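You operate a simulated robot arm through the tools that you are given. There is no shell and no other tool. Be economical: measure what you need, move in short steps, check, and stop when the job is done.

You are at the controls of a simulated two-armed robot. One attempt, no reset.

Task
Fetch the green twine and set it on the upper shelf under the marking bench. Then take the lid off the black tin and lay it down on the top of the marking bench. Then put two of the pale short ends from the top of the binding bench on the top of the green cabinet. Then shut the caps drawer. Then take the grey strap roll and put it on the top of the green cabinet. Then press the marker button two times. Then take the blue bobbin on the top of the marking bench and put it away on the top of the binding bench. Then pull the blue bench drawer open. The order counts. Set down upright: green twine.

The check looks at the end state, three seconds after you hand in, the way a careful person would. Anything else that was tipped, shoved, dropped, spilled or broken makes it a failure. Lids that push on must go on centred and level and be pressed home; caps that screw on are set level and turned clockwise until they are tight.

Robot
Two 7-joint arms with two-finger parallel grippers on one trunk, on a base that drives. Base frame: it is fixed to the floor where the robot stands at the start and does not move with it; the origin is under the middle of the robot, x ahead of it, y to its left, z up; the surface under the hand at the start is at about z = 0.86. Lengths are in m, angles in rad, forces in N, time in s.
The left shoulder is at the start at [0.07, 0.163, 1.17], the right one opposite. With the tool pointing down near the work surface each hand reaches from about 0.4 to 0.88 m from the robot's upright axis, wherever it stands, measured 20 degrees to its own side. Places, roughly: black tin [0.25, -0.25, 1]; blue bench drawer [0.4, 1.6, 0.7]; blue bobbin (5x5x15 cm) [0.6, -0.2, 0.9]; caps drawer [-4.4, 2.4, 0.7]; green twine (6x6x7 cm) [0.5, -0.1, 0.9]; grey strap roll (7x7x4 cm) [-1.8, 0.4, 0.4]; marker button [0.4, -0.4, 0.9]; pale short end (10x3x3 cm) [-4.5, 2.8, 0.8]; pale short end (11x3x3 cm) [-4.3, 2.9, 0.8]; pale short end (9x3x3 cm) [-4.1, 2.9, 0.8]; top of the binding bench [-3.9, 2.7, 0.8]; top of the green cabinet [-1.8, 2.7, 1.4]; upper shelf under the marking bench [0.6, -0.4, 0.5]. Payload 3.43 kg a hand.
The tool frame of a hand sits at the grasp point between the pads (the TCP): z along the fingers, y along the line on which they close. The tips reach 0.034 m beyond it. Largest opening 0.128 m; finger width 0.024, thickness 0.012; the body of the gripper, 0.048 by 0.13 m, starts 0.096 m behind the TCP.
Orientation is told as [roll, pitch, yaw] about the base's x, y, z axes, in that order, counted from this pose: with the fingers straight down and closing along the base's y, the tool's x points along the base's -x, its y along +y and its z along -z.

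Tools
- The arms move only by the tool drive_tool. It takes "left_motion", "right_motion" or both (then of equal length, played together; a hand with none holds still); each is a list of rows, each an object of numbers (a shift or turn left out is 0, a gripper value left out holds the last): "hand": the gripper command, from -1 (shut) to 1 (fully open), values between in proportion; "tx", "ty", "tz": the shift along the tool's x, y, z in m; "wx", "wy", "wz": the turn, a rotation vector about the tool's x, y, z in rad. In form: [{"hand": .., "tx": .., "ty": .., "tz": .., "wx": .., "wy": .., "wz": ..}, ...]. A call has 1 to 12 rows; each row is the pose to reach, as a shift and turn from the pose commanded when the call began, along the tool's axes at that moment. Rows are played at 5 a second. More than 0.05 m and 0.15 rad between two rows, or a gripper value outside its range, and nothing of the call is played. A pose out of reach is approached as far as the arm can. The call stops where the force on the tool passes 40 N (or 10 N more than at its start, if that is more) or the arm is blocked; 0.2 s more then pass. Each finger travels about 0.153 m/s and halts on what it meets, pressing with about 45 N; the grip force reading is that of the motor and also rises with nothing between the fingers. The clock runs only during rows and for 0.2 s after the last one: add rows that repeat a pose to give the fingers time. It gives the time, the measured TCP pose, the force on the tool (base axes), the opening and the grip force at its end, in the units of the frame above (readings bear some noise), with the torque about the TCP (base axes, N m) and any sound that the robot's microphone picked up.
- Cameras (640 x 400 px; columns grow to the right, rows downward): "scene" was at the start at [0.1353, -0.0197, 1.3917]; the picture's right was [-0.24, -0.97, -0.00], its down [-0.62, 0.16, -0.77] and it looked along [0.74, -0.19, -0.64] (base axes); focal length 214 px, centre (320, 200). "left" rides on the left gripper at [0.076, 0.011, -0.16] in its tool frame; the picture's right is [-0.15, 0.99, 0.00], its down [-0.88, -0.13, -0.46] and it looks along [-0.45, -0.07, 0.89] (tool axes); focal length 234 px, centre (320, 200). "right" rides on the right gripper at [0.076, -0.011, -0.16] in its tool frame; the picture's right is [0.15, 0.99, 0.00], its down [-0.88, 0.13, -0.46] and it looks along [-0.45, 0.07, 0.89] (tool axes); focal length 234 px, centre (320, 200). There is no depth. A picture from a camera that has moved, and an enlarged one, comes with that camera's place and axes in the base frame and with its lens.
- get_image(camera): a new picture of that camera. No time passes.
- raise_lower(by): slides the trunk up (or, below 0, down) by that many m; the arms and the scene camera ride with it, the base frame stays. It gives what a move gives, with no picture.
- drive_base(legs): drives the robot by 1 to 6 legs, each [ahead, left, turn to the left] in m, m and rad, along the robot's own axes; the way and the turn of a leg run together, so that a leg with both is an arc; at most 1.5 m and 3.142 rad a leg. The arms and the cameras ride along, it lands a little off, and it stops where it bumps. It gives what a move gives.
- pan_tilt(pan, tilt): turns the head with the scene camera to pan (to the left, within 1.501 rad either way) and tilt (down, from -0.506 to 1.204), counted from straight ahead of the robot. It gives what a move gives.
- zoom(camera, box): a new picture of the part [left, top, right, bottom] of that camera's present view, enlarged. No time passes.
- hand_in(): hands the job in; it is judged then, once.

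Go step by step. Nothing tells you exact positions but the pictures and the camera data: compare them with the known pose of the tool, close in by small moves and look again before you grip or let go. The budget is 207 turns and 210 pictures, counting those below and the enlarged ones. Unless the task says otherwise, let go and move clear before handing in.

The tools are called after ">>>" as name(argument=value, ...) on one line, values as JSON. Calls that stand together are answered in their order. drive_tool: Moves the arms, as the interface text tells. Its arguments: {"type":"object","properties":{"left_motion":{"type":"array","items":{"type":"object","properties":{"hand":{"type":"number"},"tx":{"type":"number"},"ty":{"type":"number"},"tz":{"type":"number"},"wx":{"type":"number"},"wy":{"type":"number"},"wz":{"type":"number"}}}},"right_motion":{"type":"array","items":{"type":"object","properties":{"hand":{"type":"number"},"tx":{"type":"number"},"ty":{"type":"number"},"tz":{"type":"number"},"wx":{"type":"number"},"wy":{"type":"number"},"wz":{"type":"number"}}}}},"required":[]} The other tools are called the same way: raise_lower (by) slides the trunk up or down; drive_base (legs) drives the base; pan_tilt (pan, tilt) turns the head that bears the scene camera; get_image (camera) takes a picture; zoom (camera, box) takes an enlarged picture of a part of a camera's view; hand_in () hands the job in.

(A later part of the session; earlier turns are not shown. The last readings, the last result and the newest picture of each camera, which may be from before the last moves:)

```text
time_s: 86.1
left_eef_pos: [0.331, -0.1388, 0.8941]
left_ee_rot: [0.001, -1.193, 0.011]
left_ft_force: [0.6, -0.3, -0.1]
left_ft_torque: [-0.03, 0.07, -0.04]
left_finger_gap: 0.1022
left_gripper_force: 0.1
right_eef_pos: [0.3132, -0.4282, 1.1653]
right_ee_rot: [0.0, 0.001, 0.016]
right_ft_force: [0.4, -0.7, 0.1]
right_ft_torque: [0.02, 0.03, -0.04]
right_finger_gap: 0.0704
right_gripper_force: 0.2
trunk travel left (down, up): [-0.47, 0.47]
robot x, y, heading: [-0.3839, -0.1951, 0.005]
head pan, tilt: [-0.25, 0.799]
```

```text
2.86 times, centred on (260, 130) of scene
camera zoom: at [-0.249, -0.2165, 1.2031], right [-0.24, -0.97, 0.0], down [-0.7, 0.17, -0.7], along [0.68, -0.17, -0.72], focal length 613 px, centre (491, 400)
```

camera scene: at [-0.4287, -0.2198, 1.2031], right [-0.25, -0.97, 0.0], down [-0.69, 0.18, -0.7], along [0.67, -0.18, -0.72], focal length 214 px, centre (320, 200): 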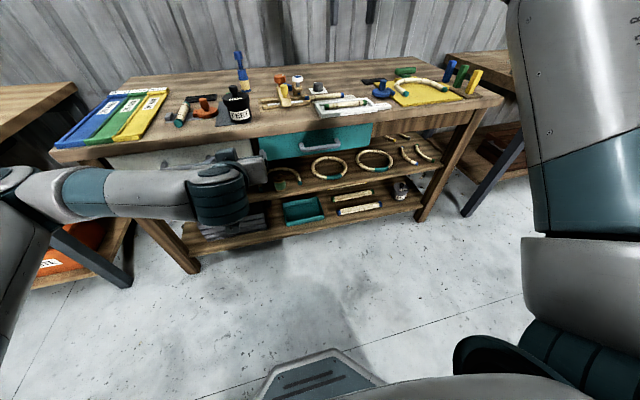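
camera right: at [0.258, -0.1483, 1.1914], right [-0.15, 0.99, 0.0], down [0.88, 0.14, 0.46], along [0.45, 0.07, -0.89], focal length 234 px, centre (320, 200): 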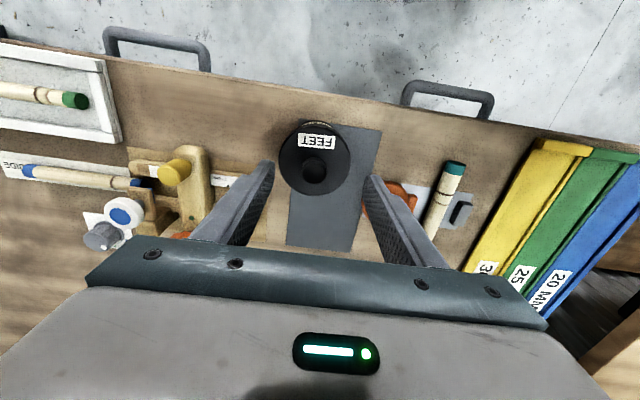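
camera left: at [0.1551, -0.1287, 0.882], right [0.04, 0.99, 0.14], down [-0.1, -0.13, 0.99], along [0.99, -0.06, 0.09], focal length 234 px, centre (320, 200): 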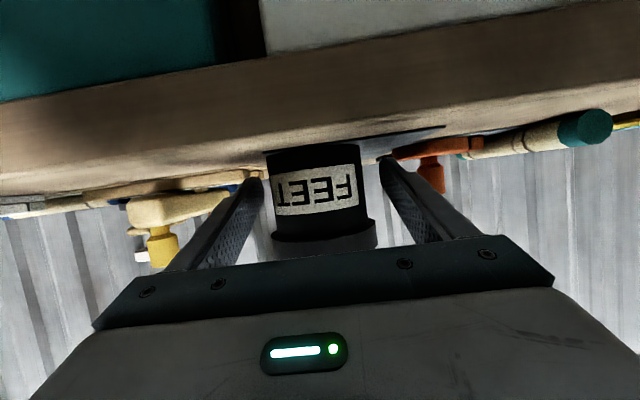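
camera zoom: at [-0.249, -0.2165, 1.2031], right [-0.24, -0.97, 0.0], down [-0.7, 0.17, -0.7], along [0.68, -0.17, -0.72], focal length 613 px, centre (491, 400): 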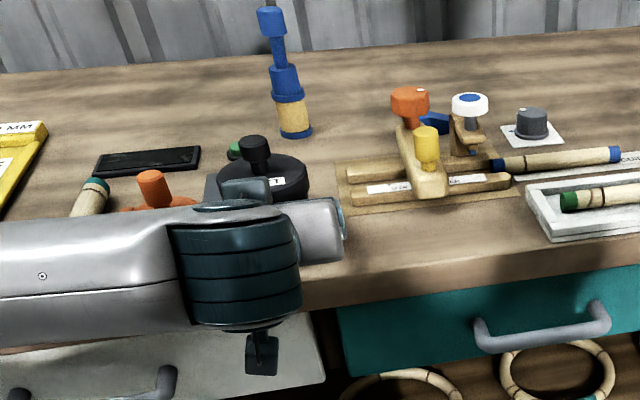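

The fingers straddle the tin body. I close the left hand on it.

>>> drive_tool(left_motion=[{"hand": -1}, {}, {}])

>>> drive_tool(right_motion=[{"ty": 0.045}, {"ty": 0.09}, {"ty": 0.135}, {"ty": 0.18}, {"ty": 0.225}, {"ty": 0.27}, {"ty": 0.285, "tx": -0.013}])

>>> get_image(camera="right")

>>> get_image(camera="left")

```text
time_s: 86.9
left_eef_pos: [0.3314, -0.1385, 0.8926]
left_ee_rot: [0.002, -1.197, 0.011]
left_ft_force: [0.7, -0.7, 1.3]
left_ft_torque: [-0.06, -0.03, 0.03]
left_finger_gap: 0.0706
left_gripper_force: 45.1
right_eef_pos: [0.3128, -0.427, 1.1653]
right_ee_rot: [-0.001, -0.002, 0.018]
right_ft_force: [1.0, 0.3, 0.2]
right_ft_torque: [0.01, 0.04, 0.02]
right_finger_gap: 0.0706
right_gripper_force: 0.0
trunk travel left (down, up): [-0.47, 0.47]
robot x, y, heading: [-0.3799, -0.2008, 0.006]
head pan, tilt: [-0.25, 0.799]
```

```text
time_s: 88.5
left_eef_pos: [0.3313, -0.1391, 0.8934]
left_ee_rot: [0.007, -1.196, 0.008]
left_ft_force: [-1.9, 1.2, 2.3]
left_ft_torque: [-0.05, 0.01, -0.01]
left_finger_gap: 0.0705
left_gripper_force: 45.1
right_eef_pos: [0.285, -0.1675, 1.1585]
right_ee_rot: [0.001, -0.003, 0.017]
right_ft_force: [0.6, -1.0, 0.1]
right_ft_torque: [0.03, -0.01, -0.01]
right_finger_gap: 0.0703
right_gripper_force: 0.1
right hand out of reach, approached as far as the arm can: row 5, 6, 7
trunk travel left (down, up): [-0.47, 0.47]
robot x, y, heading: [-0.3785, -0.1966, 0.005]
head pan, tilt: [-0.25, 0.799]
```

```text
153 pictures are left
camera right: at [0.2116, -0.1802, 1.3184], right [-0.16, 0.99, 0.0], down [0.88, 0.15, 0.46], along [0.45, 0.07, -0.89], focal length 234 px, centre (320, 200)
```

right: 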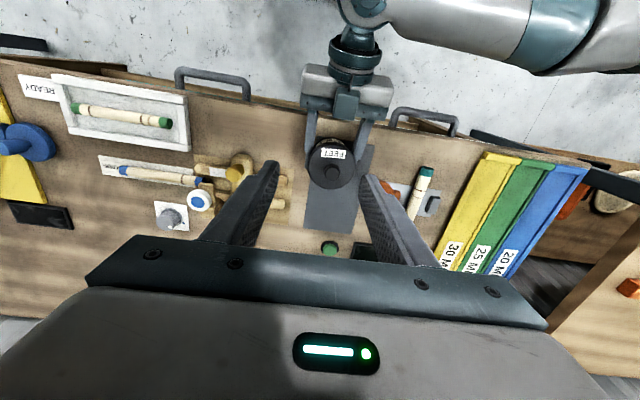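

```text
152 pictures are left
camera left: at [0.1546, -0.1295, 0.8824], right [0.04, 0.99, 0.14], down [-0.1, -0.13, 0.99], along [0.99, -0.05, 0.09], focal length 234 px, centre (320, 200)
```

left: 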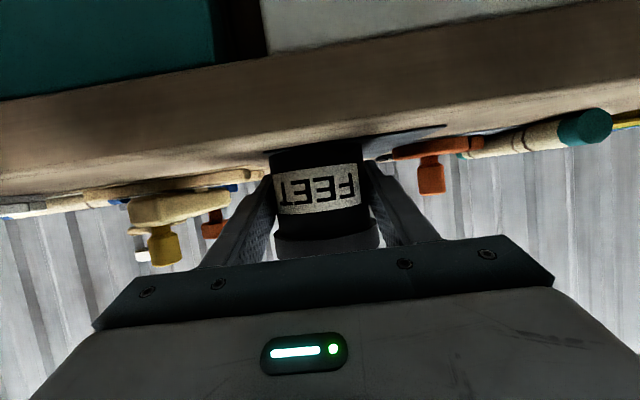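

The right hand was limited at that height; I lower it to z≈1.06 and shift over the knob.

>>> drive_tool(right_motion=[{"tz": 0.04}, {"tz": 0.08, "tx": -0.01}, {"tz": 0.1, "tx": -0.046, "ty": 0.01}, {"tz": 0.1, "tx": -0.046, "ty": 0.029}])

>>> get_image(camera="right")

```text
time_s: 89.5
left_eef_pos: [0.3313, -0.1393, 0.8942]
left_ee_rot: [0.001, -1.197, 0.013]
left_ft_force: [-0.1, 0.0, 0.6]
left_ft_torque: [-0.01, 0.12, -0.01]
left_finger_gap: 0.0706
left_gripper_force: 45.1
right_eef_pos: [0.3287, -0.1375, 1.058]
right_ee_rot: [-0.002, 0.001, 0.017]
right_ft_force: [-0.2, 0.1, 0.1]
right_ft_torque: [-0.02, 0.0, 0.0]
right_finger_gap: 0.0705
right_gripper_force: 0.2
trunk travel left (down, up): [-0.47, 0.47]
robot x, y, heading: [-0.3812, -0.1984, 0.006]
head pan, tilt: [-0.25, 0.799]
```

```text
151 pictures are left
camera right: at [0.2552, -0.1483, 1.2169], right [-0.16, 0.99, 0.0], down [0.88, 0.15, 0.46], along [0.45, 0.07, -0.89], focal length 234 px, centre (320, 200)
```

right: 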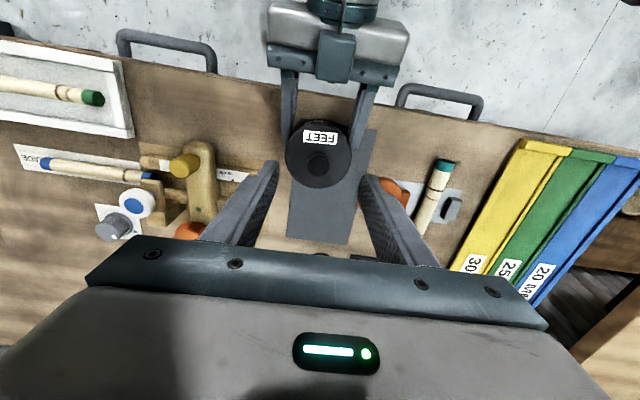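

>>> drive_tool(right_motion=[{"tz": 0.035, "tx": -0.004}, {"tz": 0.06, "tx": -0.004}, {"tz": 0.074, "tx": -0.004}, {"tz": 0.074, "tx": -0.004, "hand": -1}, {"tz": 0.074, "tx": -0.004}, {"tz": 0.074, "tx": -0.004}])

>>> drive_tool(right_motion=[{"tz": -0.002}, {"tz": -0.004}, {"tz": -0.006}, {"tz": -0.008}, {"tz": -0.01}])

>>> get_image(camera="left")

>>> zoom(camera="scene", box=[160, 60, 360, 200])

```text
time_s: 90.9
left_eef_pos: [0.3314, -0.1381, 0.8932]
left_ee_rot: [0.002, -1.196, 0.01]
left_ft_force: [-2.1, 0.3, 3.5]
left_ft_torque: [-0.2, -0.03, 0.03]
left_finger_gap: 0.0701
left_gripper_force: 45.2
right_eef_pos: [0.3346, -0.1392, 0.9843]
right_ee_rot: [-0.002, 0.0, 0.016]
right_ft_force: [0.9, -1.1, -3.1]
right_ft_torque: [0.09, -0.05, -0.04]
right_finger_gap: 0.024
right_gripper_force: 44.6
trunk travel left (down, up): [-0.47, 0.47]
robot x, y, heading: [-0.3807, -0.1968, 0.01]
head pan, tilt: [-0.25, 0.799]
```

```text
time_s: 92.1
left_eef_pos: [0.3296, -0.139, 0.8932]
left_ee_rot: [0.002, -1.194, 0.009]
left_ft_force: [0.1, 0.0, 2.0]
left_ft_torque: [-0.1, -0.04, -0.01]
left_finger_gap: 0.0706
left_gripper_force: 45.1
right_eef_pos: [0.3326, -0.1379, 0.9939]
right_ee_rot: [-0.003, 0.002, 0.017]
right_ft_force: [0.7, -0.6, -0.7]
right_ft_torque: [-0.01, -0.05, -0.02]
right_finger_gap: 0.0247
right_gripper_force: 45.2
trunk travel left (down, up): [-0.47, 0.47]
robot x, y, heading: [-0.3853, -0.1959, 0.008]
head pan, tilt: [-0.25, 0.799]
heard: snap
```

```text
150 pictures are left
camera left: at [0.1545, -0.1287, 0.8822], right [0.04, 0.99, 0.14], down [-0.1, -0.13, 0.99], along [0.99, -0.05, 0.09], focal length 234 px, centre (320, 200)
```

left: 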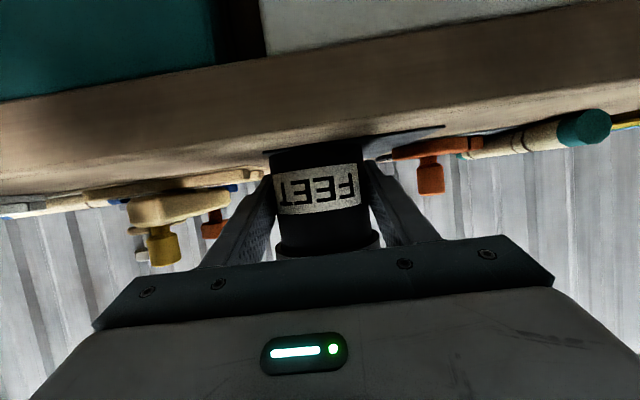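

```text
2.86 times, centred on (260, 130) of scene
camera zoom: at [-0.2494, -0.2164, 1.2032], right [-0.24, -0.97, 0.0], down [-0.7, 0.17, -0.7], along [0.68, -0.17, -0.72], focal length 613 px, centre (491, 400)
```

zoom: 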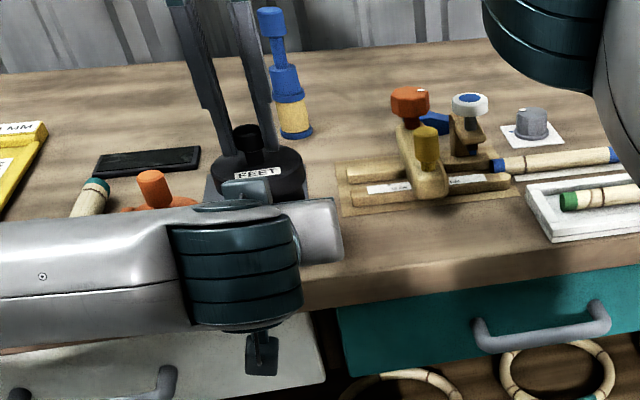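

The lid snapped off. I lift it clear, then release the tin with the left hand and back it away.

>>> drive_tool(right_motion=[{"tz": -0.03}, {"tz": -0.06}, {"tz": -0.08}])

>>> drive_tool(left_motion=[{"hand": 0.55}, {}, {"tx": 0.0147, "tz": -0.0372}, {"tx": 0.0294, "tz": -0.0744}, {"tx": 0.044, "tz": -0.1116}])

>>> get_image(camera="left")

>>> get_image(camera="right")

```text
time_s: 92.9
left_eef_pos: [0.3318, -0.1408, 0.8941]
left_ee_rot: [0.003, -1.194, 0.008]
left_ft_force: [-0.8, -0.6, 0.9]
left_ft_torque: [-0.13, -0.02, 0.0]
left_finger_gap: 0.0704
left_gripper_force: 44.9
right_eef_pos: [0.3271, -0.1404, 1.0623]
right_ee_rot: [-0.001, -0.001, 0.017]
right_ft_force: [0.2, 0.0, -0.3]
right_ft_torque: [0.0, 0.01, -0.02]
right_finger_gap: 0.0247
right_gripper_force: 44.8
right hand out of reach, approached as far as the arm can: row 3
trunk travel left (down, up): [-0.47, 0.47]
robot x, y, heading: [-0.3802, -0.1987, 0.006]
head pan, tilt: [-0.25, 0.799]
```

```text
time_s: 94.1
left_eef_pos: [0.2096, -0.1396, 0.8945]
left_ee_rot: [0.002, -1.197, 0.009]
left_ft_force: [-0.2, -0.2, -0.1]
left_ft_torque: [-0.01, 0.0, 0.01]
left_finger_gap: 0.0991
left_gripper_force: 0.0
right_eef_pos: [0.3249, -0.1397, 1.0635]
right_ee_rot: [-0.001, 0.0, 0.018]
right_ft_force: [0.0, -0.4, 0.0]
right_ft_torque: [-0.01, 0.01, 0.01]
right_finger_gap: 0.0243
right_gripper_force: 44.8
trunk travel left (down, up): [-0.47, 0.47]
robot x, y, heading: [-0.3785, -0.1958, 0.009]
head pan, tilt: [-0.25, 0.799]
```

```text
148 pictures are left
camera left: at [0.0336, -0.1304, 0.8833], right [0.04, 0.99, 0.14], down [-0.1, -0.13, 0.99], along [0.99, -0.06, 0.09], focal length 234 px, centre (320, 200)
```

left: 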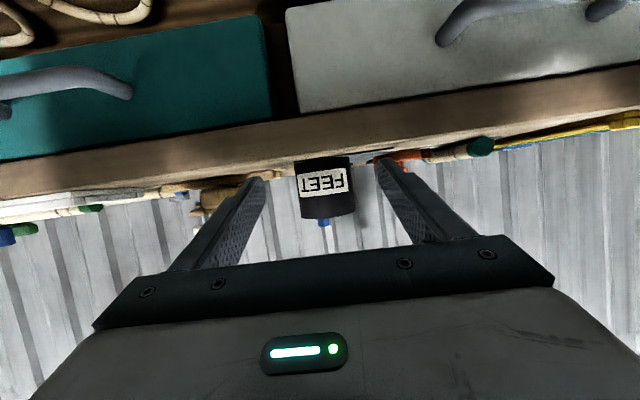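

```text
147 pictures are left
camera right: at [0.2522, -0.151, 1.2227], right [-0.16, 0.99, 0.0], down [0.88, 0.15, 0.46], along [0.45, 0.07, -0.89], focal length 234 px, centre (320, 200)
```

right: 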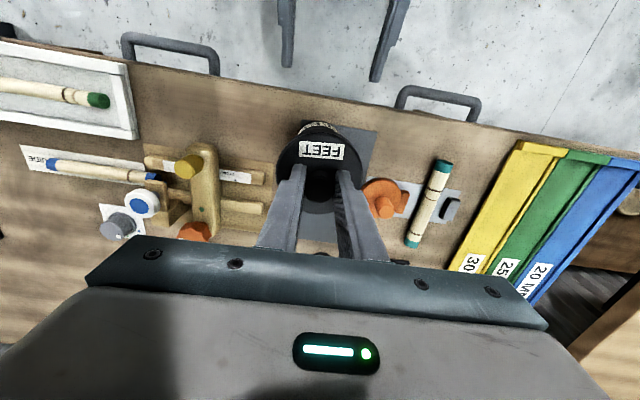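

The tin stands where it was; I take the lid to the free spot at (0.312,-0.288) and lower it.

>>> drive_tool(right_motion=[{"ty": -0.045, "tx": 0.003}, {"ty": -0.09, "tx": 0.006}, {"ty": -0.135, "tx": 0.01}, {"ty": -0.148, "tx": 0.01, "tz": 0.04}, {"ty": -0.148, "tx": 0.01, "tz": 0.085}, {"ty": -0.148, "tx": 0.01, "tz": 0.13}])

>>> get_image(camera="right")

>>> zoom(camera="scene", box=[180, 60, 380, 200])

```text
time_s: 95.4
left_eef_pos: [0.2061, -0.14, 0.8972]
left_ee_rot: [0.002, -1.201, 0.009]
left_ft_force: [0.3, 0.0, -1.3]
left_ft_torque: [0.01, -0.01, -0.03]
left_finger_gap: 0.099
left_gripper_force: 0.1
right_eef_pos: [0.3123, -0.282, 0.9736]
right_ee_rot: [0.002, -0.011, 0.028]
right_ft_force: [-29.8, 1.5, 21.2]
right_ft_torque: [-0.38, -0.35, -0.45]
right_finger_gap: 0.0245
right_gripper_force: 44.7
trunk travel left (down, up): [-0.47, 0.47]
robot x, y, heading: [-0.3781, -0.1964, 0.008]
head pan, tilt: [-0.25, 0.799]
stopped in row 6 (right hand): the force on the tool passed its limit at 60 N (the readings are from after the stop); the commanded pose is now the measured one
```

```text
146 pictures are left
camera right: at [0.2379, -0.2953, 1.1326], right [-0.17, 0.98, 0.0], down [0.87, 0.15, 0.46], along [0.46, 0.08, -0.89], focal length 234 px, centre (320, 200)
```

right: 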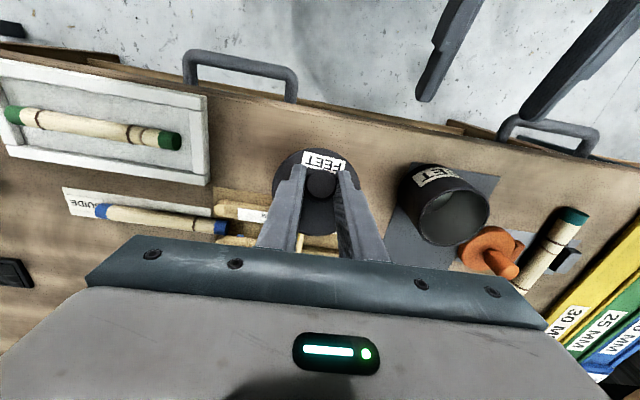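

```text
2.86 times, centred on (280, 130) of scene
camera zoom: at [-0.2556, -0.2166, 1.2039], right [-0.24, -0.97, 0.0], down [-0.69, 0.17, -0.7], along [0.68, -0.17, -0.71], focal length 613 px, centre (434, 400)
```

zoom: 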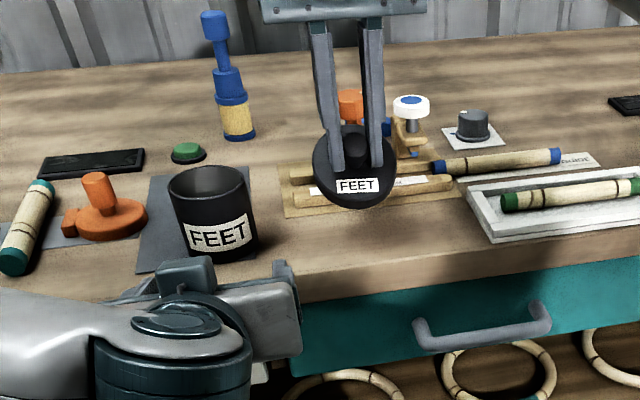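

The lid touched the jig's yellow knob. I lift straight up and look at the jig.

>>> drive_tool(right_motion=[{"tz": -0.02, "tx": 0.005}, {"tz": -0.05, "tx": 0.005}, {"tz": -0.08, "tx": 0.005}])

>>> zoom(camera="scene", box=[180, 60, 380, 200])

>>> zoom(camera="right", box=[160, 60, 480, 260])

```text
time_s: 96.2
left_eef_pos: [0.2108, -0.1405, 0.8948]
left_ee_rot: [-0.001, -1.195, 0.012]
left_ft_force: [0.8, 0.4, 0.2]
left_ft_torque: [0.0, -0.01, -0.02]
left_finger_gap: 0.0992
left_gripper_force: 0.1
right_eef_pos: [0.3125, -0.2809, 1.0464]
right_ee_rot: [0.0, -0.005, 0.022]
right_ft_force: [0.4, -0.1, 0.1]
right_ft_torque: [0.0, -0.01, 0.02]
right_finger_gap: 0.0244
right_gripper_force: 45.1
trunk travel left (down, up): [-0.47, 0.47]
robot x, y, heading: [-0.3814, -0.1962, 0.008]
head pan, tilt: [-0.25, 0.799]
```

```text
2.86 times, centred on (280, 130) of scene
camera zoom: at [-0.2494, -0.2161, 1.203], right [-0.24, -0.97, 0.0], down [-0.7, 0.17, -0.7], along [0.68, -0.17, -0.72], focal length 613 px, centre (434, 400)
```

zoom: 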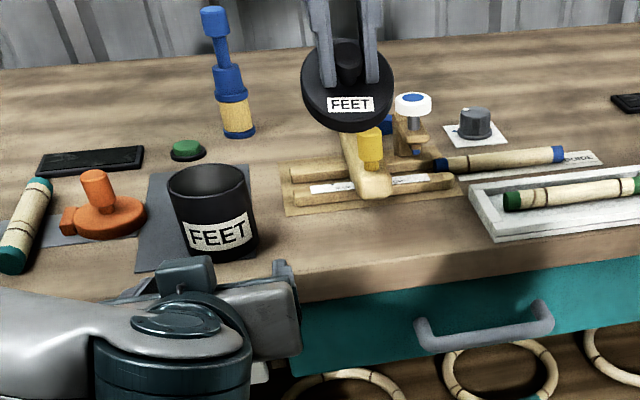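

```text
2.00 times, centred on (320, 160) of right
camera zoom: at [0.2394, -0.2941, 1.2058], right [-0.17, 0.99, 0.0], down [0.88, 0.15, 0.46], along [0.45, 0.08, -0.89], focal length 468 px, centre (320, 280)
```

zoom: 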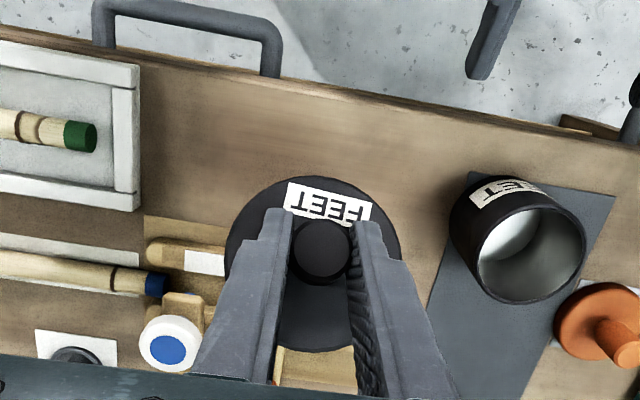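

The jig is unmoved, but this spot is too tight for the lid. I'll use the open rear area near (0.70,-0.28) instead. I back off, raise the trunk and return the left hand to vertical first.

>>> drive_base(legs=[[-0.2, 0.0, 0]])

>>> raise_lower(by=0.2)

>>> drive_tool(left_motion=[{"ty": 0.03, "wy": 0.15}, {"ty": 0.06, "wy": 0.3}, {"ty": 0.09, "wy": 0.45}, {"ty": 0.12, "wy": 0.6}, {"ty": 0.15, "wy": 0.75}, {"ty": 0.18, "wy": 0.9}, {"ty": 0.21, "wy": 1.05}, {"ty": 0.24, "wy": 1.195}])

>>> drive_tool(left_motion=[{"tz": -0.04}, {"tz": -0.08}, {"tz": -0.1}])

>>> get_image(camera="scene")

```text
time_s: 97.8
left_eef_pos: [0.011, -0.1414, 0.8941]
left_ee_rot: [0.001, -1.196, 0.01]
left_ft_force: [-0.3, -0.3, 0.5]
left_ft_torque: [-0.02, 0.01, 0.0]
left_finger_gap: 0.0993
left_gripper_force: 0.0
right_eef_pos: [0.1136, -0.2832, 1.0469]
right_ee_rot: [0.003, -0.006, 0.024]
right_ft_force: [0.5, -0.3, 0.0]
right_ft_torque: [0.0, -0.03, -0.04]
right_finger_gap: 0.0243
right_gripper_force: 45.0
trunk travel left (down, up): [-0.47, 0.47]
robot x, y, heading: [-0.5773, -0.1957, 0.013]
head pan, tilt: [-0.25, 0.799]
```

```text
time_s: 100.0
left_eef_pos: [0.0113, -0.1419, 1.0942]
left_ee_rot: [0.002, -1.196, 0.01]
left_ft_force: [-0.4, 0.9, -0.8]
left_ft_torque: [0.02, 0.02, -0.04]
left_finger_gap: 0.0993
left_gripper_force: 0.0
right_eef_pos: [0.1139, -0.2832, 1.2454]
right_ee_rot: [0.0, -0.004, 0.023]
right_ft_force: [-0.8, -0.3, 1.3]
right_ft_torque: [-0.03, 0.02, -0.01]
right_finger_gap: 0.024
right_gripper_force: 44.8
trunk travel left (down, up): [-0.67, 0.27]
robot x, y, heading: [-0.5812, -0.1981, 0.005]
head pan, tilt: [-0.25, 0.799]
```

```text
time_s: 101.8
left_eef_pos: [0.0084, 0.1002, 1.0939]
left_ee_rot: [0.0, 0.003, 0.013]
left_ft_force: [-0.9, -0.6, -0.1]
left_ft_torque: [0.0, -0.02, -0.02]
left_finger_gap: 0.0993
left_gripper_force: 0.0
right_eef_pos: [0.113, -0.2831, 1.2466]
right_ee_rot: [0.0, -0.005, 0.023]
right_ft_force: [0.0, -1.2, 0.3]
right_ft_torque: [-0.02, -0.01, -0.02]
right_finger_gap: 0.0243
right_gripper_force: 45.5
trunk travel left (down, up): [-0.67, 0.27]
robot x, y, heading: [-0.5816, -0.1972, 0.005]
head pan, tilt: [-0.25, 0.799]
```

```text
time_s: 102.6
left_eef_pos: [0.0075, 0.099, 1.1961]
left_ee_rot: [0.0, 0.0, 0.013]
left_ft_force: [-0.4, 0.5, -1.0]
left_ft_torque: [-0.03, 0.01, -0.03]
left_finger_gap: 0.0991
left_gripper_force: 0.2
right_eef_pos: [0.1136, -0.284, 1.2457]
right_ee_rot: [0.002, -0.004, 0.023]
right_ft_force: [1.8, 0.5, -0.5]
right_ft_torque: [0.03, 0.04, -0.01]
right_finger_gap: 0.024
right_gripper_force: 45.4
trunk travel left (down, up): [-0.67, 0.27]
robot x, y, heading: [-0.5841, -0.2036, 0.006]
head pan, tilt: [-0.25, 0.799]
```

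```text
142 pictures are left
camera scene: at [-0.4493, -0.2182, 1.4031], right [-0.24, -0.97, 0.0], down [-0.7, 0.17, -0.7], along [0.68, -0.17, -0.72], focal length 214 px, centre (320, 200)
```

scene: 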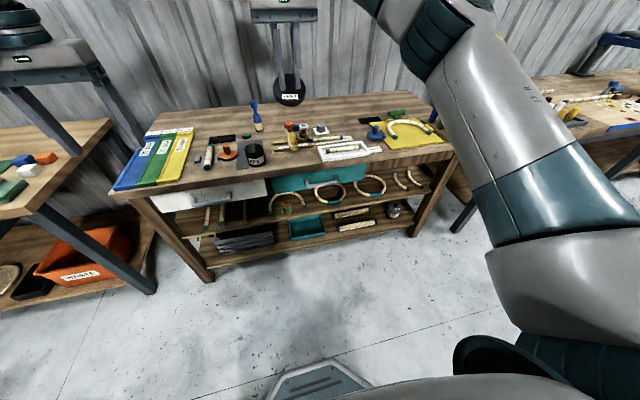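

>>> drive_base(legs=[[0.55, 0.0, 0]])

>>> get_image(camera="right")

>>> get_image(camera="scene")

```text
time_s: 105.8
left_eef_pos: [0.5486, 0.1194, 1.1948]
left_ee_rot: [0.0, -0.002, 0.032]
left_ft_force: [0.3, 0.0, 0.2]
left_ft_torque: [0.02, 0.03, 0.01]
left_finger_gap: 0.099
left_gripper_force: 0.0
right_eef_pos: [0.6615, -0.2602, 1.2469]
right_ee_rot: [0.003, -0.005, 0.044]
right_ft_force: [-0.4, -0.1, -0.2]
right_ft_torque: [-0.01, -0.01, -0.02]
right_finger_gap: 0.024
right_gripper_force: 44.9
trunk travel left (down, up): [-0.67, 0.27]
robot x, y, heading: [-0.0339, -0.1902, 0.031]
head pan, tilt: [-0.25, 0.799]
```

```text
141 pictures are left
camera right: at [0.587, -0.2743, 1.4062], right [-0.19, 0.98, 0.0], down [0.87, 0.17, 0.46], along [0.45, 0.09, -0.89], focal length 234 px, centre (320, 200)
```

right: 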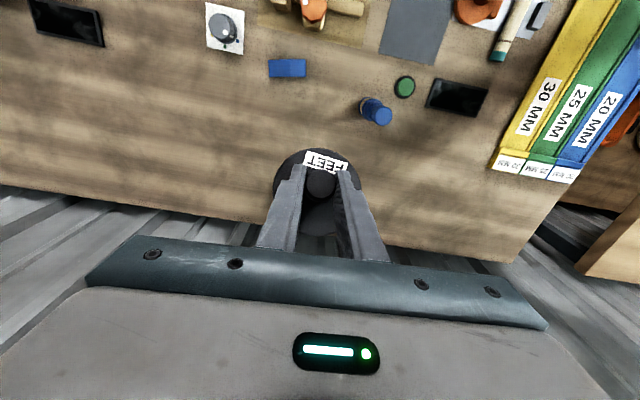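

```text
140 pictures are left
camera scene: at [0.097, -0.2058, 1.4032], right [-0.22, -0.98, 0.0], down [-0.7, 0.16, -0.7], along [0.68, -0.15, -0.72], focal length 214 px, centre (320, 200)
```

scene: 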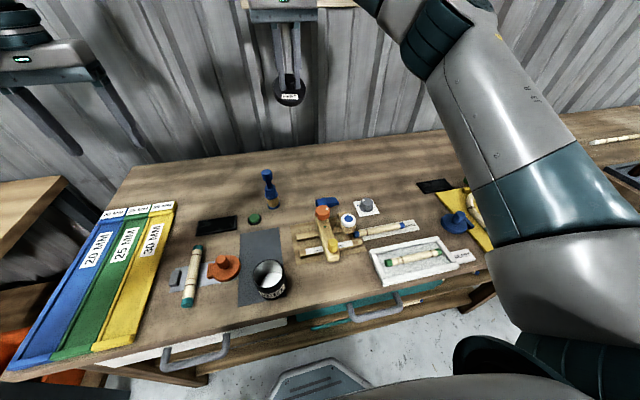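

>>> zoom(camera="scene", box=[240, 20, 340, 120])

>>> zoom(camera="right", box=[240, 120, 400, 260])

>>> get_image(camera="left")

```text
4.00 times, centred on (290, 70) of scene
camera zoom: at [0.097, -0.2058, 1.4032], right [-0.22, -0.98, 0.0], down [-0.7, 0.16, -0.7], along [0.68, -0.15, -0.72], focal length 858 px, centre (440, 720)
```

zoom: 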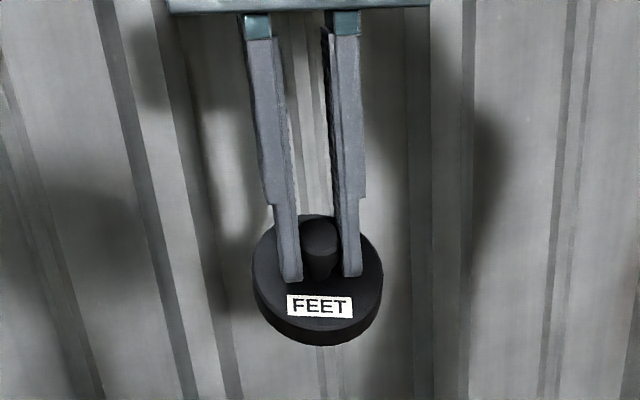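

```text
2.86 times, centred on (320, 190) of right
camera zoom: at [0.587, -0.2743, 1.4062], right [-0.19, 0.98, 0.0], down [0.87, 0.17, 0.46], along [0.45, 0.09, -0.89], focal length 669 px, centre (320, 229)
```

zoom: 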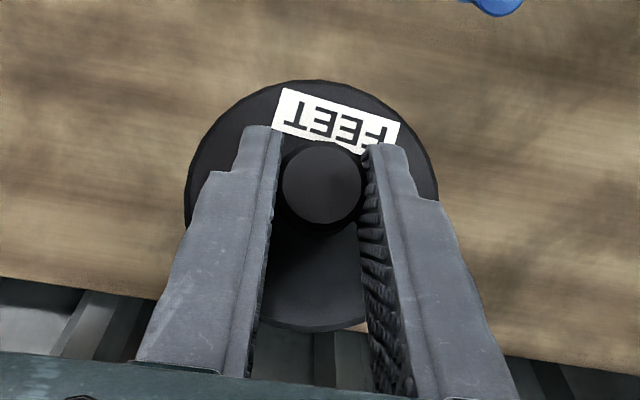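

```text
137 pictures are left
camera left: at [0.4721, 0.1291, 1.3551], right [0.12, 0.99, 0.0], down [0.88, -0.1, 0.46], along [0.45, -0.05, -0.89], focal length 234 px, centre (320, 200)
```

left: 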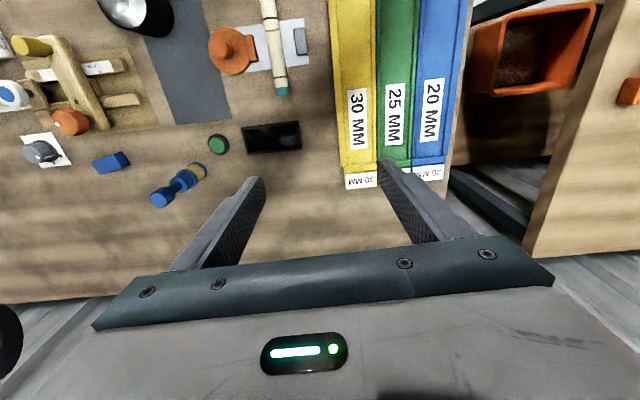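

The jig contact tilted the lid in my grip by roughly 35–40°, front edge down. I compensate by pitching the hand, then check how level it is.

>>> drive_tool(right_motion=[{"wy": 0.13, "ty": -0.008, "tz": 0.03}, {"wy": 0.26, "ty": -0.016, "tz": 0.06}, {"wy": 0.39, "ty": -0.025, "tz": 0.09}, {"wy": 0.52, "ty": -0.025, "tz": 0.12}, {"wy": 0.62, "ty": -0.025, "tz": 0.15}])

>>> zoom(camera="scene", box=[240, 40, 380, 160])

>>> get_image(camera="right")

```text
time_s: 107.0
left_eef_pos: [0.552, 0.1154, 1.1945]
left_ee_rot: [0.004, 0.002, 0.028]
left_ft_force: [0.5, -0.3, -0.2]
left_ft_torque: [0.08, 0.04, 0.02]
left_finger_gap: 0.0991
left_gripper_force: 0.0
right_eef_pos: [0.6445, -0.292, 1.0882]
right_ee_rot: [0.007, 0.614, 0.047]
right_ft_force: [0.9, -1.6, -0.4]
right_ft_torque: [0.09, 0.07, -0.08]
right_finger_gap: 0.0239
right_gripper_force: 45.2
right hand out of reach, approached as far as the arm can: row 4, 5
trunk travel left (down, up): [-0.67, 0.27]
robot x, y, heading: [-0.035, -0.1917, 0.022]
head pan, tilt: [-0.25, 0.799]
```

```text
3.33 times, centred on (310, 100) of scene
camera zoom: at [0.1003, -0.2104, 1.4029], right [-0.22, -0.98, 0.0], down [-0.7, 0.16, -0.69], along [0.68, -0.15, -0.72], focal length 715 px, centre (353, 533)
```

zoom: 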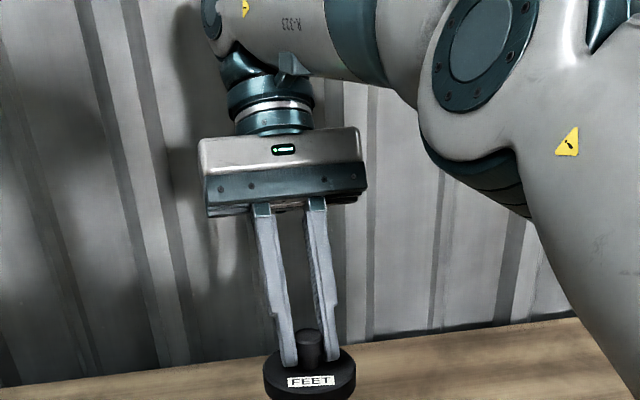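

```text
135 pictures are left
camera right: at [0.6765, -0.3031, 1.2629], right [-0.16, 0.98, 0.09], down [0.98, 0.17, -0.13], along [-0.15, 0.07, -0.99], focal length 234 px, centre (320, 200)
```

right: 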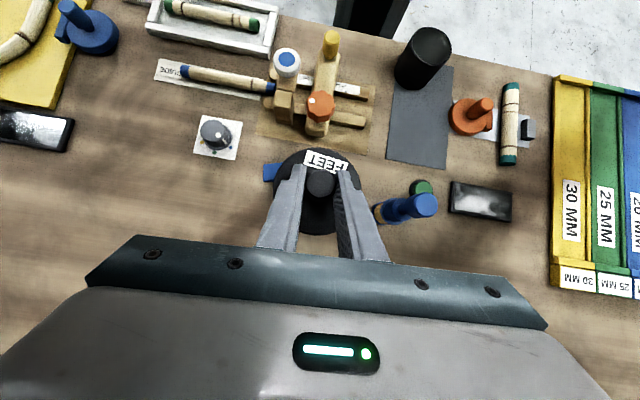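

The lid is now nearly level. I move it to x≈0.685 and lower it to about 4 cm above the bench.

>>> drive_tool(right_motion=[{"tx": -0.027, "tz": 0.021}, {"tx": -0.054, "tz": 0.042}, {"tx": -0.081, "tz": 0.063}, {"tx": -0.1076, "tz": 0.083}])

>>> zoom(camera="scene", box=[240, 80, 380, 200])

>>> get_image(camera="left")

```text
time_s: 108.0
left_eef_pos: [0.5504, 0.1197, 1.1936]
left_ee_rot: [-0.001, 0.002, 0.034]
left_ft_force: [0.5, 0.2, -0.1]
left_ft_torque: [-0.01, 0.04, 0.0]
left_finger_gap: 0.0992
left_gripper_force: 0.0
right_eef_pos: [0.6577, -0.2838, 0.9534]
right_ee_rot: [0.0, 0.616, 0.043]
right_ft_force: [-0.2, -0.8, -0.1]
right_ft_torque: [-0.01, 0.06, -0.01]
right_finger_gap: 0.024
right_gripper_force: 45.2
right hand out of reach, approached as far as the arm can: row 2, 3, 4
trunk travel left (down, up): [-0.67, 0.27]
robot x, y, heading: [-0.0326, -0.1903, 0.027]
head pan, tilt: [-0.25, 0.799]
```

```text
3.33 times, centred on (310, 140) of scene
camera zoom: at [0.0996, -0.2052, 1.4029], right [-0.22, -0.98, 0.0], down [-0.7, 0.16, -0.7], along [0.68, -0.15, -0.72], focal length 715 px, centre (353, 400)
```

zoom: 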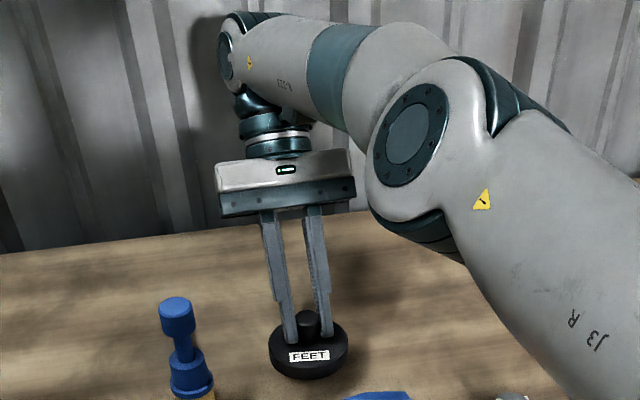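

```text
133 pictures are left
camera left: at [0.4746, 0.1298, 1.3538], right [0.12, 0.99, 0.0], down [0.88, -0.1, 0.45], along [0.45, -0.05, -0.89], focal length 234 px, centre (320, 200)
```

left: 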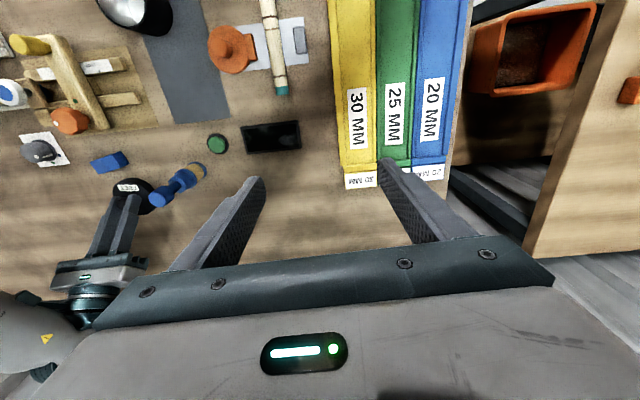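

I nudge the base 3 cm forward for clearance from the blue wedge, then lower to contact.

>>> drive_base(legs=[[0.03, 0.0, 0]])

>>> drive_tool(right_motion=[{"tx": -0.0115, "tz": 0.0163}, {"tx": -0.0144, "tz": 0.0204}, {"tx": -0.0173, "tz": 0.0245}, {"tx": -0.0202, "tz": 0.0286}])

>>> zoom(camera="scene", box=[240, 80, 380, 200])

```text
time_s: 108.8
left_eef_pos: [0.5743, 0.1205, 1.1987]
left_ee_rot: [0.0, -0.006, 0.032]
left_ft_force: [-0.9, 0.4, 0.3]
left_ft_torque: [0.0, -0.07, 0.0]
left_finger_gap: 0.0991
left_gripper_force: 0.0
right_eef_pos: [0.6836, -0.2835, 0.9574]
right_ee_rot: [0.001, 0.611, 0.043]
right_ft_force: [1.1, -0.7, -0.5]
right_ft_torque: [-0.04, -0.06, 0.02]
right_finger_gap: 0.0238
right_gripper_force: 45.3
trunk travel left (down, up): [-0.67, 0.27]
robot x, y, heading: [-0.0031, -0.1913, 0.028]
head pan, tilt: [-0.25, 0.799]
```

```text
time_s: 109.8
left_eef_pos: [0.5767, 0.1212, 1.1966]
left_ee_rot: [0.0, -0.001, 0.031]
left_ft_force: [0.8, -0.8, -0.1]
left_ft_torque: [-0.02, -0.01, -0.02]
left_finger_gap: 0.0993
left_gripper_force: 0.1
right_eef_pos: [0.6841, -0.2823, 0.9207]
right_ee_rot: [0.003, 0.613, 0.045]
right_ft_force: [0.2, -0.1, 0.1]
right_ft_torque: [-0.03, 0.0, 0.03]
right_finger_gap: 0.0239
right_gripper_force: 45.2
trunk travel left (down, up): [-0.67, 0.27]
robot x, y, heading: [-0.0047, -0.1894, 0.03]
head pan, tilt: [-0.25, 0.799]
```

```text
3.33 times, centred on (310, 140) of scene
camera zoom: at [0.1262, -0.2049, 1.4032], right [-0.22, -0.98, 0.0], down [-0.7, 0.16, -0.7], along [0.68, -0.15, -0.72], focal length 715 px, centre (353, 400)
```

zoom: 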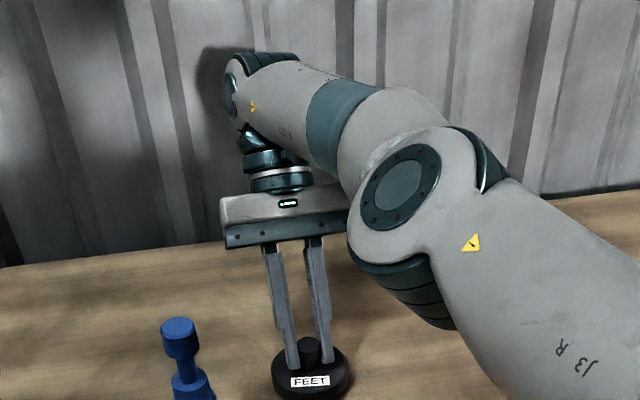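

>>> drive_tool(right_motion=[{"tx": -0.0012, "tz": 0.0016}, {"tx": -0.0023, "tz": 0.0033}, {"tx": -0.0035, "tz": 0.0049}, {"tx": -0.0046, "tz": 0.0065}, {"tx": -0.0058, "tz": 0.0082}, {"tx": -0.0069, "tz": 0.0098}])

>>> zoom(camera="scene", box=[260, 140, 360, 220])

```text
time_s: 111.3
left_eef_pos: [0.5776, 0.1207, 1.1961]
left_ee_rot: [-0.001, -0.004, 0.032]
left_ft_force: [-0.5, -0.8, -0.3]
left_ft_torque: [0.04, -0.02, -0.02]
left_finger_gap: 0.0996
left_gripper_force: 0.2
right_eef_pos: [0.6838, -0.2827, 0.9137]
right_ee_rot: [0.002, 0.609, 0.044]
right_ft_force: [-4.2, 1.1, 13.5]
right_ft_torque: [-0.17, 0.08, 0.01]
right_finger_gap: 0.0236
right_gripper_force: 45.1
trunk travel left (down, up): [-0.67, 0.27]
robot x, y, heading: [-0.0049, -0.191, 0.027]
head pan, tilt: [-0.25, 0.799]
stopped in row 6 (right hand): the force on the tool passed its limit at 42 N (the readings are from after the stop); the commanded pose is now the measured one
```

```text
5.00 times, centred on (310, 180) of scene
camera zoom: at [0.1252, -0.2048, 1.403], right [-0.22, -0.98, 0.0], down [-0.7, 0.16, -0.7], along [0.68, -0.15, -0.72], focal length 1072 px, centre (370, 300)
```

zoom: 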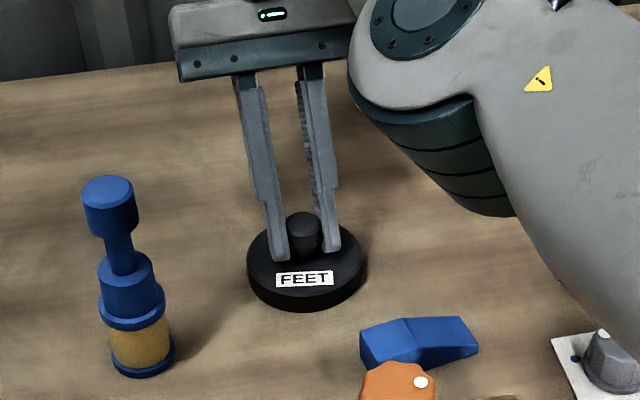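

The lid sits flat on the bench. I open and rise straight up.

>>> drive_tool(right_motion=[{"hand": -0.15}, {}, {"tx": 0.0173, "tz": -0.0245}, {"tx": 0.0346, "tz": -0.049}, {"tx": 0.0576, "tz": -0.0817}])

>>> zoom(camera="scene", box=[220, 100, 400, 240])

```text
time_s: 112.5
left_eef_pos: [0.5764, 0.1222, 1.1964]
left_ee_rot: [-0.001, -0.005, 0.033]
left_ft_force: [-0.3, 0.0, -0.5]
left_ft_torque: [-0.02, -0.03, 0.02]
left_finger_gap: 0.0991
left_gripper_force: 0.0
right_eef_pos: [0.6843, -0.2814, 1.0114]
right_ee_rot: [0.001, 0.609, 0.044]
right_ft_force: [0.2, 0.2, 0.0]
right_ft_torque: [-0.03, -0.03, 0.0]
right_finger_gap: 0.0546
right_gripper_force: 0.1
trunk travel left (down, up): [-0.67, 0.27]
robot x, y, heading: [-0.0051, -0.189, 0.028]
head pan, tilt: [-0.25, 0.799]
```

```text
2.86 times, centred on (310, 170) of scene
camera zoom: at [0.1257, -0.2036, 1.4032], right [-0.22, -0.98, 0.0], down [-0.7, 0.16, -0.7], along [0.68, -0.15, -0.72], focal length 613 px, centre (349, 286)
```

zoom: 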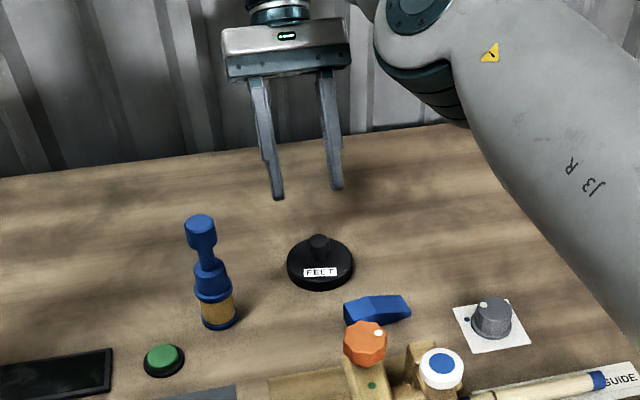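

The lid is laid down on the marking bench. Next I straighten the right hand, back off, and turn left to head for the binding bench.

>>> drive_tool(right_motion=[{"wy": -0.15, "tx": 0.03, "tz": -0.03}, {"wy": -0.3, "tx": 0.06, "tz": -0.06}, {"wy": -0.45, "tx": 0.09, "tz": -0.09}, {"wy": -0.609, "tx": 0.12, "tz": -0.12}])

>>> drive_base(legs=[[-0.62, 0, 0]])

>>> pan_tilt(pan=1.2, tilt=0.5)

>>> get_image(camera="scene")

```text
refused: row 4 steps farther than a row can; nothing moved
```

```text
time_s: 116.0
left_eef_pos: [-0.0491, 0.1004, 1.1959]
left_ee_rot: [0.0, -0.002, 0.018]
left_ft_force: [0.0, 0.2, -0.5]
left_ft_torque: [-0.01, 0.02, -0.03]
left_finger_gap: 0.0991
left_gripper_force: 0.0
right_eef_pos: [0.0533, -0.3038, 1.0118]
right_ee_rot: [0.001, 0.609, 0.031]
right_ft_force: [1.3, -0.4, -0.7]
right_ft_torque: [0.01, 0.01, 0.0]
right_finger_gap: 0.0545
right_gripper_force: 0.0
trunk travel left (down, up): [-0.67, 0.27]
robot x, y, heading: [-0.6371, -0.198, 0.015]
head pan, tilt: [-0.25, 0.799]
```

```text
time_s: 117.6
left_eef_pos: [-0.0493, 0.1004, 1.1952]
left_ee_rot: [-0.002, -0.002, 0.019]
left_ft_force: [0.0, 0.4, 0.3]
left_ft_torque: [-0.02, 0.02, 0.01]
left_finger_gap: 0.099
left_gripper_force: 0.0
right_eef_pos: [0.0531, -0.3053, 1.0118]
right_ee_rot: [0.001, 0.61, 0.032]
right_ft_force: [-0.9, 0.7, 0.3]
right_ft_torque: [-0.02, 0.02, -0.02]
right_finger_gap: 0.0542
right_gripper_force: 0.2
trunk travel left (down, up): [-0.67, 0.27]
robot x, y, heading: [-0.637, -0.2, 0.016]
head pan, tilt: [1.201, 0.499]
```

```text
129 pictures are left
camera scene: at [-0.5516, -0.1162, 1.4291], right [0.94, -0.35, 0.0], down [-0.17, -0.45, -0.88], along [0.3, 0.82, -0.48], focal length 214 px, centre (320, 200)
```

scene: 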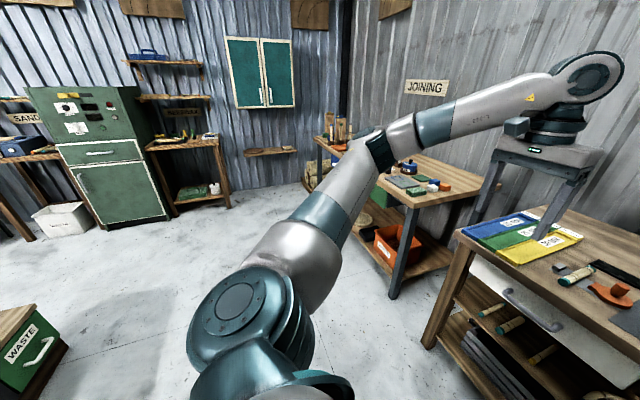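

The hand-straightening call was refused (turn step too large), but the backing move cleared everything. I straighten the right hand now, in the open.

>>> drive_tool(right_motion=[{"wy": -0.14}, {"wy": -0.28}, {"wy": -0.42}, {"wy": -0.56}, {"wy": -0.609}])

>>> pan_tilt(pan=-0.3, tilt=0.6)

>>> zoom(camera="scene", box=[160, 80, 460, 260])

```text
time_s: 118.8
left_eef_pos: [-0.0501, 0.0994, 1.1951]
left_ee_rot: [-0.001, -0.002, 0.019]
left_ft_force: [0.2, -0.7, -0.1]
left_ft_torque: [0.04, -0.01, 0.01]
left_finger_gap: 0.0992
left_gripper_force: 0.1
right_eef_pos: [0.0534, -0.304, 1.0117]
right_ee_rot: [0.003, -0.001, 0.03]
right_ft_force: [-0.2, 0.1, -0.5]
right_ft_torque: [-0.01, -0.01, -0.02]
right_finger_gap: 0.0544
right_gripper_force: 0.1
trunk travel left (down, up): [-0.67, 0.27]
robot x, y, heading: [-0.6382, -0.2017, 0.013]
head pan, tilt: [1.201, 0.499]
```

```text
time_s: 120.4
left_eef_pos: [-0.0498, 0.1008, 1.1961]
left_ee_rot: [0.001, -0.004, 0.021]
left_ft_force: [-0.5, 0.2, 1.0]
left_ft_torque: [0.0, -0.01, 0.04]
left_finger_gap: 0.0992
left_gripper_force: 0.0
right_eef_pos: [0.0529, -0.3033, 1.0133]
right_ee_rot: [0.002, -0.001, 0.031]
right_ft_force: [0.3, 1.0, 0.4]
right_ft_torque: [-0.02, 0.0, 0.02]
right_finger_gap: 0.0546
right_gripper_force: 0.0
trunk travel left (down, up): [-0.67, 0.27]
robot x, y, heading: [-0.6333, -0.2071, 0.015]
head pan, tilt: [-0.3, 0.6]
```

```text
2.13 times, centred on (310, 170) of scene
camera zoom: at [-0.4984, -0.2263, 1.42], right [-0.28, -0.96, 0.0], down [-0.54, 0.16, -0.82], along [0.79, -0.23, -0.57], focal length 458 px, centre (341, 264)
```

zoom: 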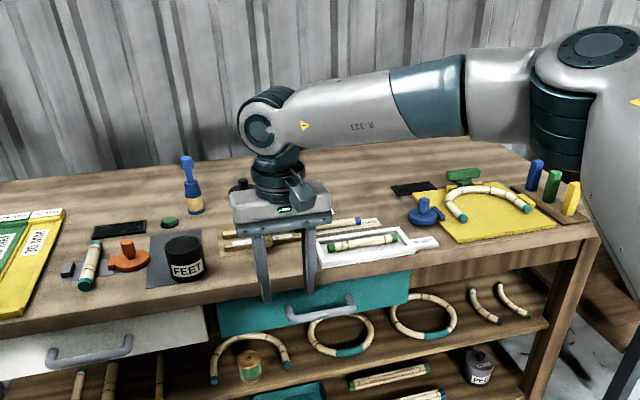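

All is in order on the marking bench. I strafe left past the island, then turn to face the far wall.

>>> drive_base(legs=[[0.1, 0, 0], [0, 1.4, 0], [0, 0, 1.55]])

>>> pan_tilt(pan=0.6, tilt=0.35)

>>> get_image(camera="scene")

```text
time_s: 131.9
left_eef_pos: [-0.8559, 1.7841, 1.1952]
left_ee_rot: [-0.001, -0.002, 1.575]
left_ft_force: [-0.1, -0.6, -0.6]
left_ft_torque: [0.01, -0.02, 0.0]
left_finger_gap: 0.0995
left_gripper_force: 0.0
right_eef_pos: [-0.4504, 1.8814, 1.0117]
right_ee_rot: [0.003, 0.0, 1.582]
right_ft_force: [-0.5, -0.1, 0.2]
right_ft_torque: [0.01, -0.01, -0.05]
right_finger_gap: 0.0544
right_gripper_force: 0.0
trunk travel left (down, up): [-0.67, 0.27]
robot x, y, heading: [-0.5606, 1.1917, 1.577]
head pan, tilt: [-0.3, 0.6]
```

```text
time_s: 133.1
left_eef_pos: [-0.8568, 1.7847, 1.1946]
left_ee_rot: [0.001, -0.003, 1.573]
left_ft_force: [-0.1, -0.1, -0.5]
left_ft_torque: [-0.01, 0.01, 0.01]
left_finger_gap: 0.099
left_gripper_force: 0.1
right_eef_pos: [-0.4499, 1.8808, 1.0122]
right_ee_rot: [0.003, 0.0, 1.584]
right_ft_force: [-0.1, 0.1, -1.0]
right_ft_torque: [0.0, 0.02, -0.02]
right_finger_gap: 0.0548
right_gripper_force: 0.1
trunk travel left (down, up): [-0.67, 0.27]
robot x, y, heading: [-0.5597, 1.1948, 1.574]
head pan, tilt: [0.6, 0.351]
```

```text
127 pictures are left
camera scene: at [-0.6127, 1.3225, 1.4427], right [0.83, 0.56, 0.0], down [0.19, -0.28, -0.94], along [-0.53, 0.78, -0.34], focal length 214 px, centre (320, 200)
```

scene: 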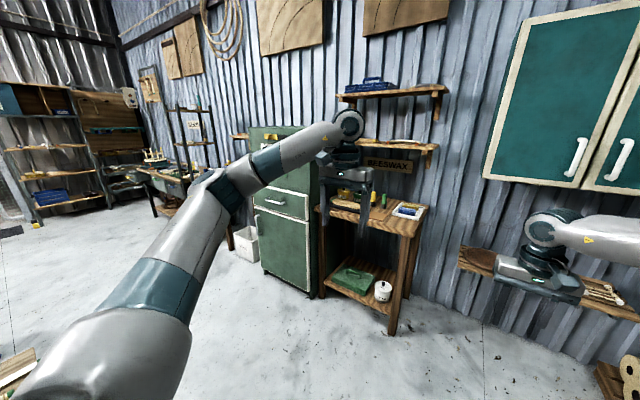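

I look left and down to check the island before strafing.

>>> pan_tilt(pan=1.5, tilt=0.6)

>>> get_image(camera="scene")

```text
time_s: 134.3
left_eef_pos: [-0.8563, 1.7843, 1.1956]
left_ee_rot: [0.0, -0.002, 1.575]
left_ft_force: [0.1, 0.5, -0.3]
left_ft_torque: [0.0, 0.0, 0.0]
left_finger_gap: 0.0993
left_gripper_force: 0.0
right_eef_pos: [-0.4508, 1.8825, 1.012]
right_ee_rot: [0.003, 0.0, 1.58]
right_ft_force: [0.0, -0.3, 0.4]
right_ft_torque: [0.0, -0.01, 0.01]
right_finger_gap: 0.0544
right_gripper_force: 0.0
trunk travel left (down, up): [-0.67, 0.27]
robot x, y, heading: [-0.5637, 1.1966, 1.572]
head pan, tilt: [1.499, 0.6]
```

```text
126 pictures are left
camera scene: at [-0.6483, 1.2521, 1.42], right [0.07, 1.0, 0.0], down [0.56, -0.04, -0.83], along [-0.82, 0.06, -0.56], focal length 214 px, centre (320, 200)
```

scene: 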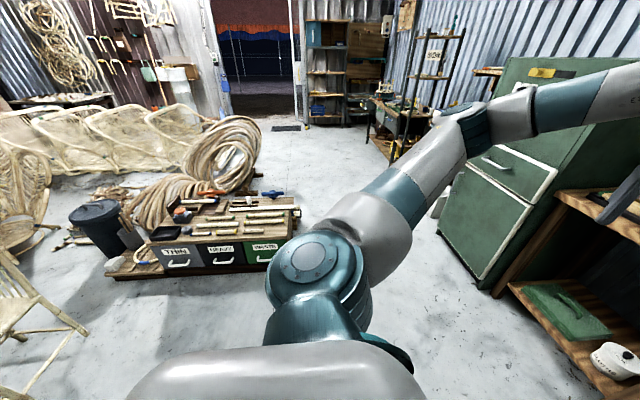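

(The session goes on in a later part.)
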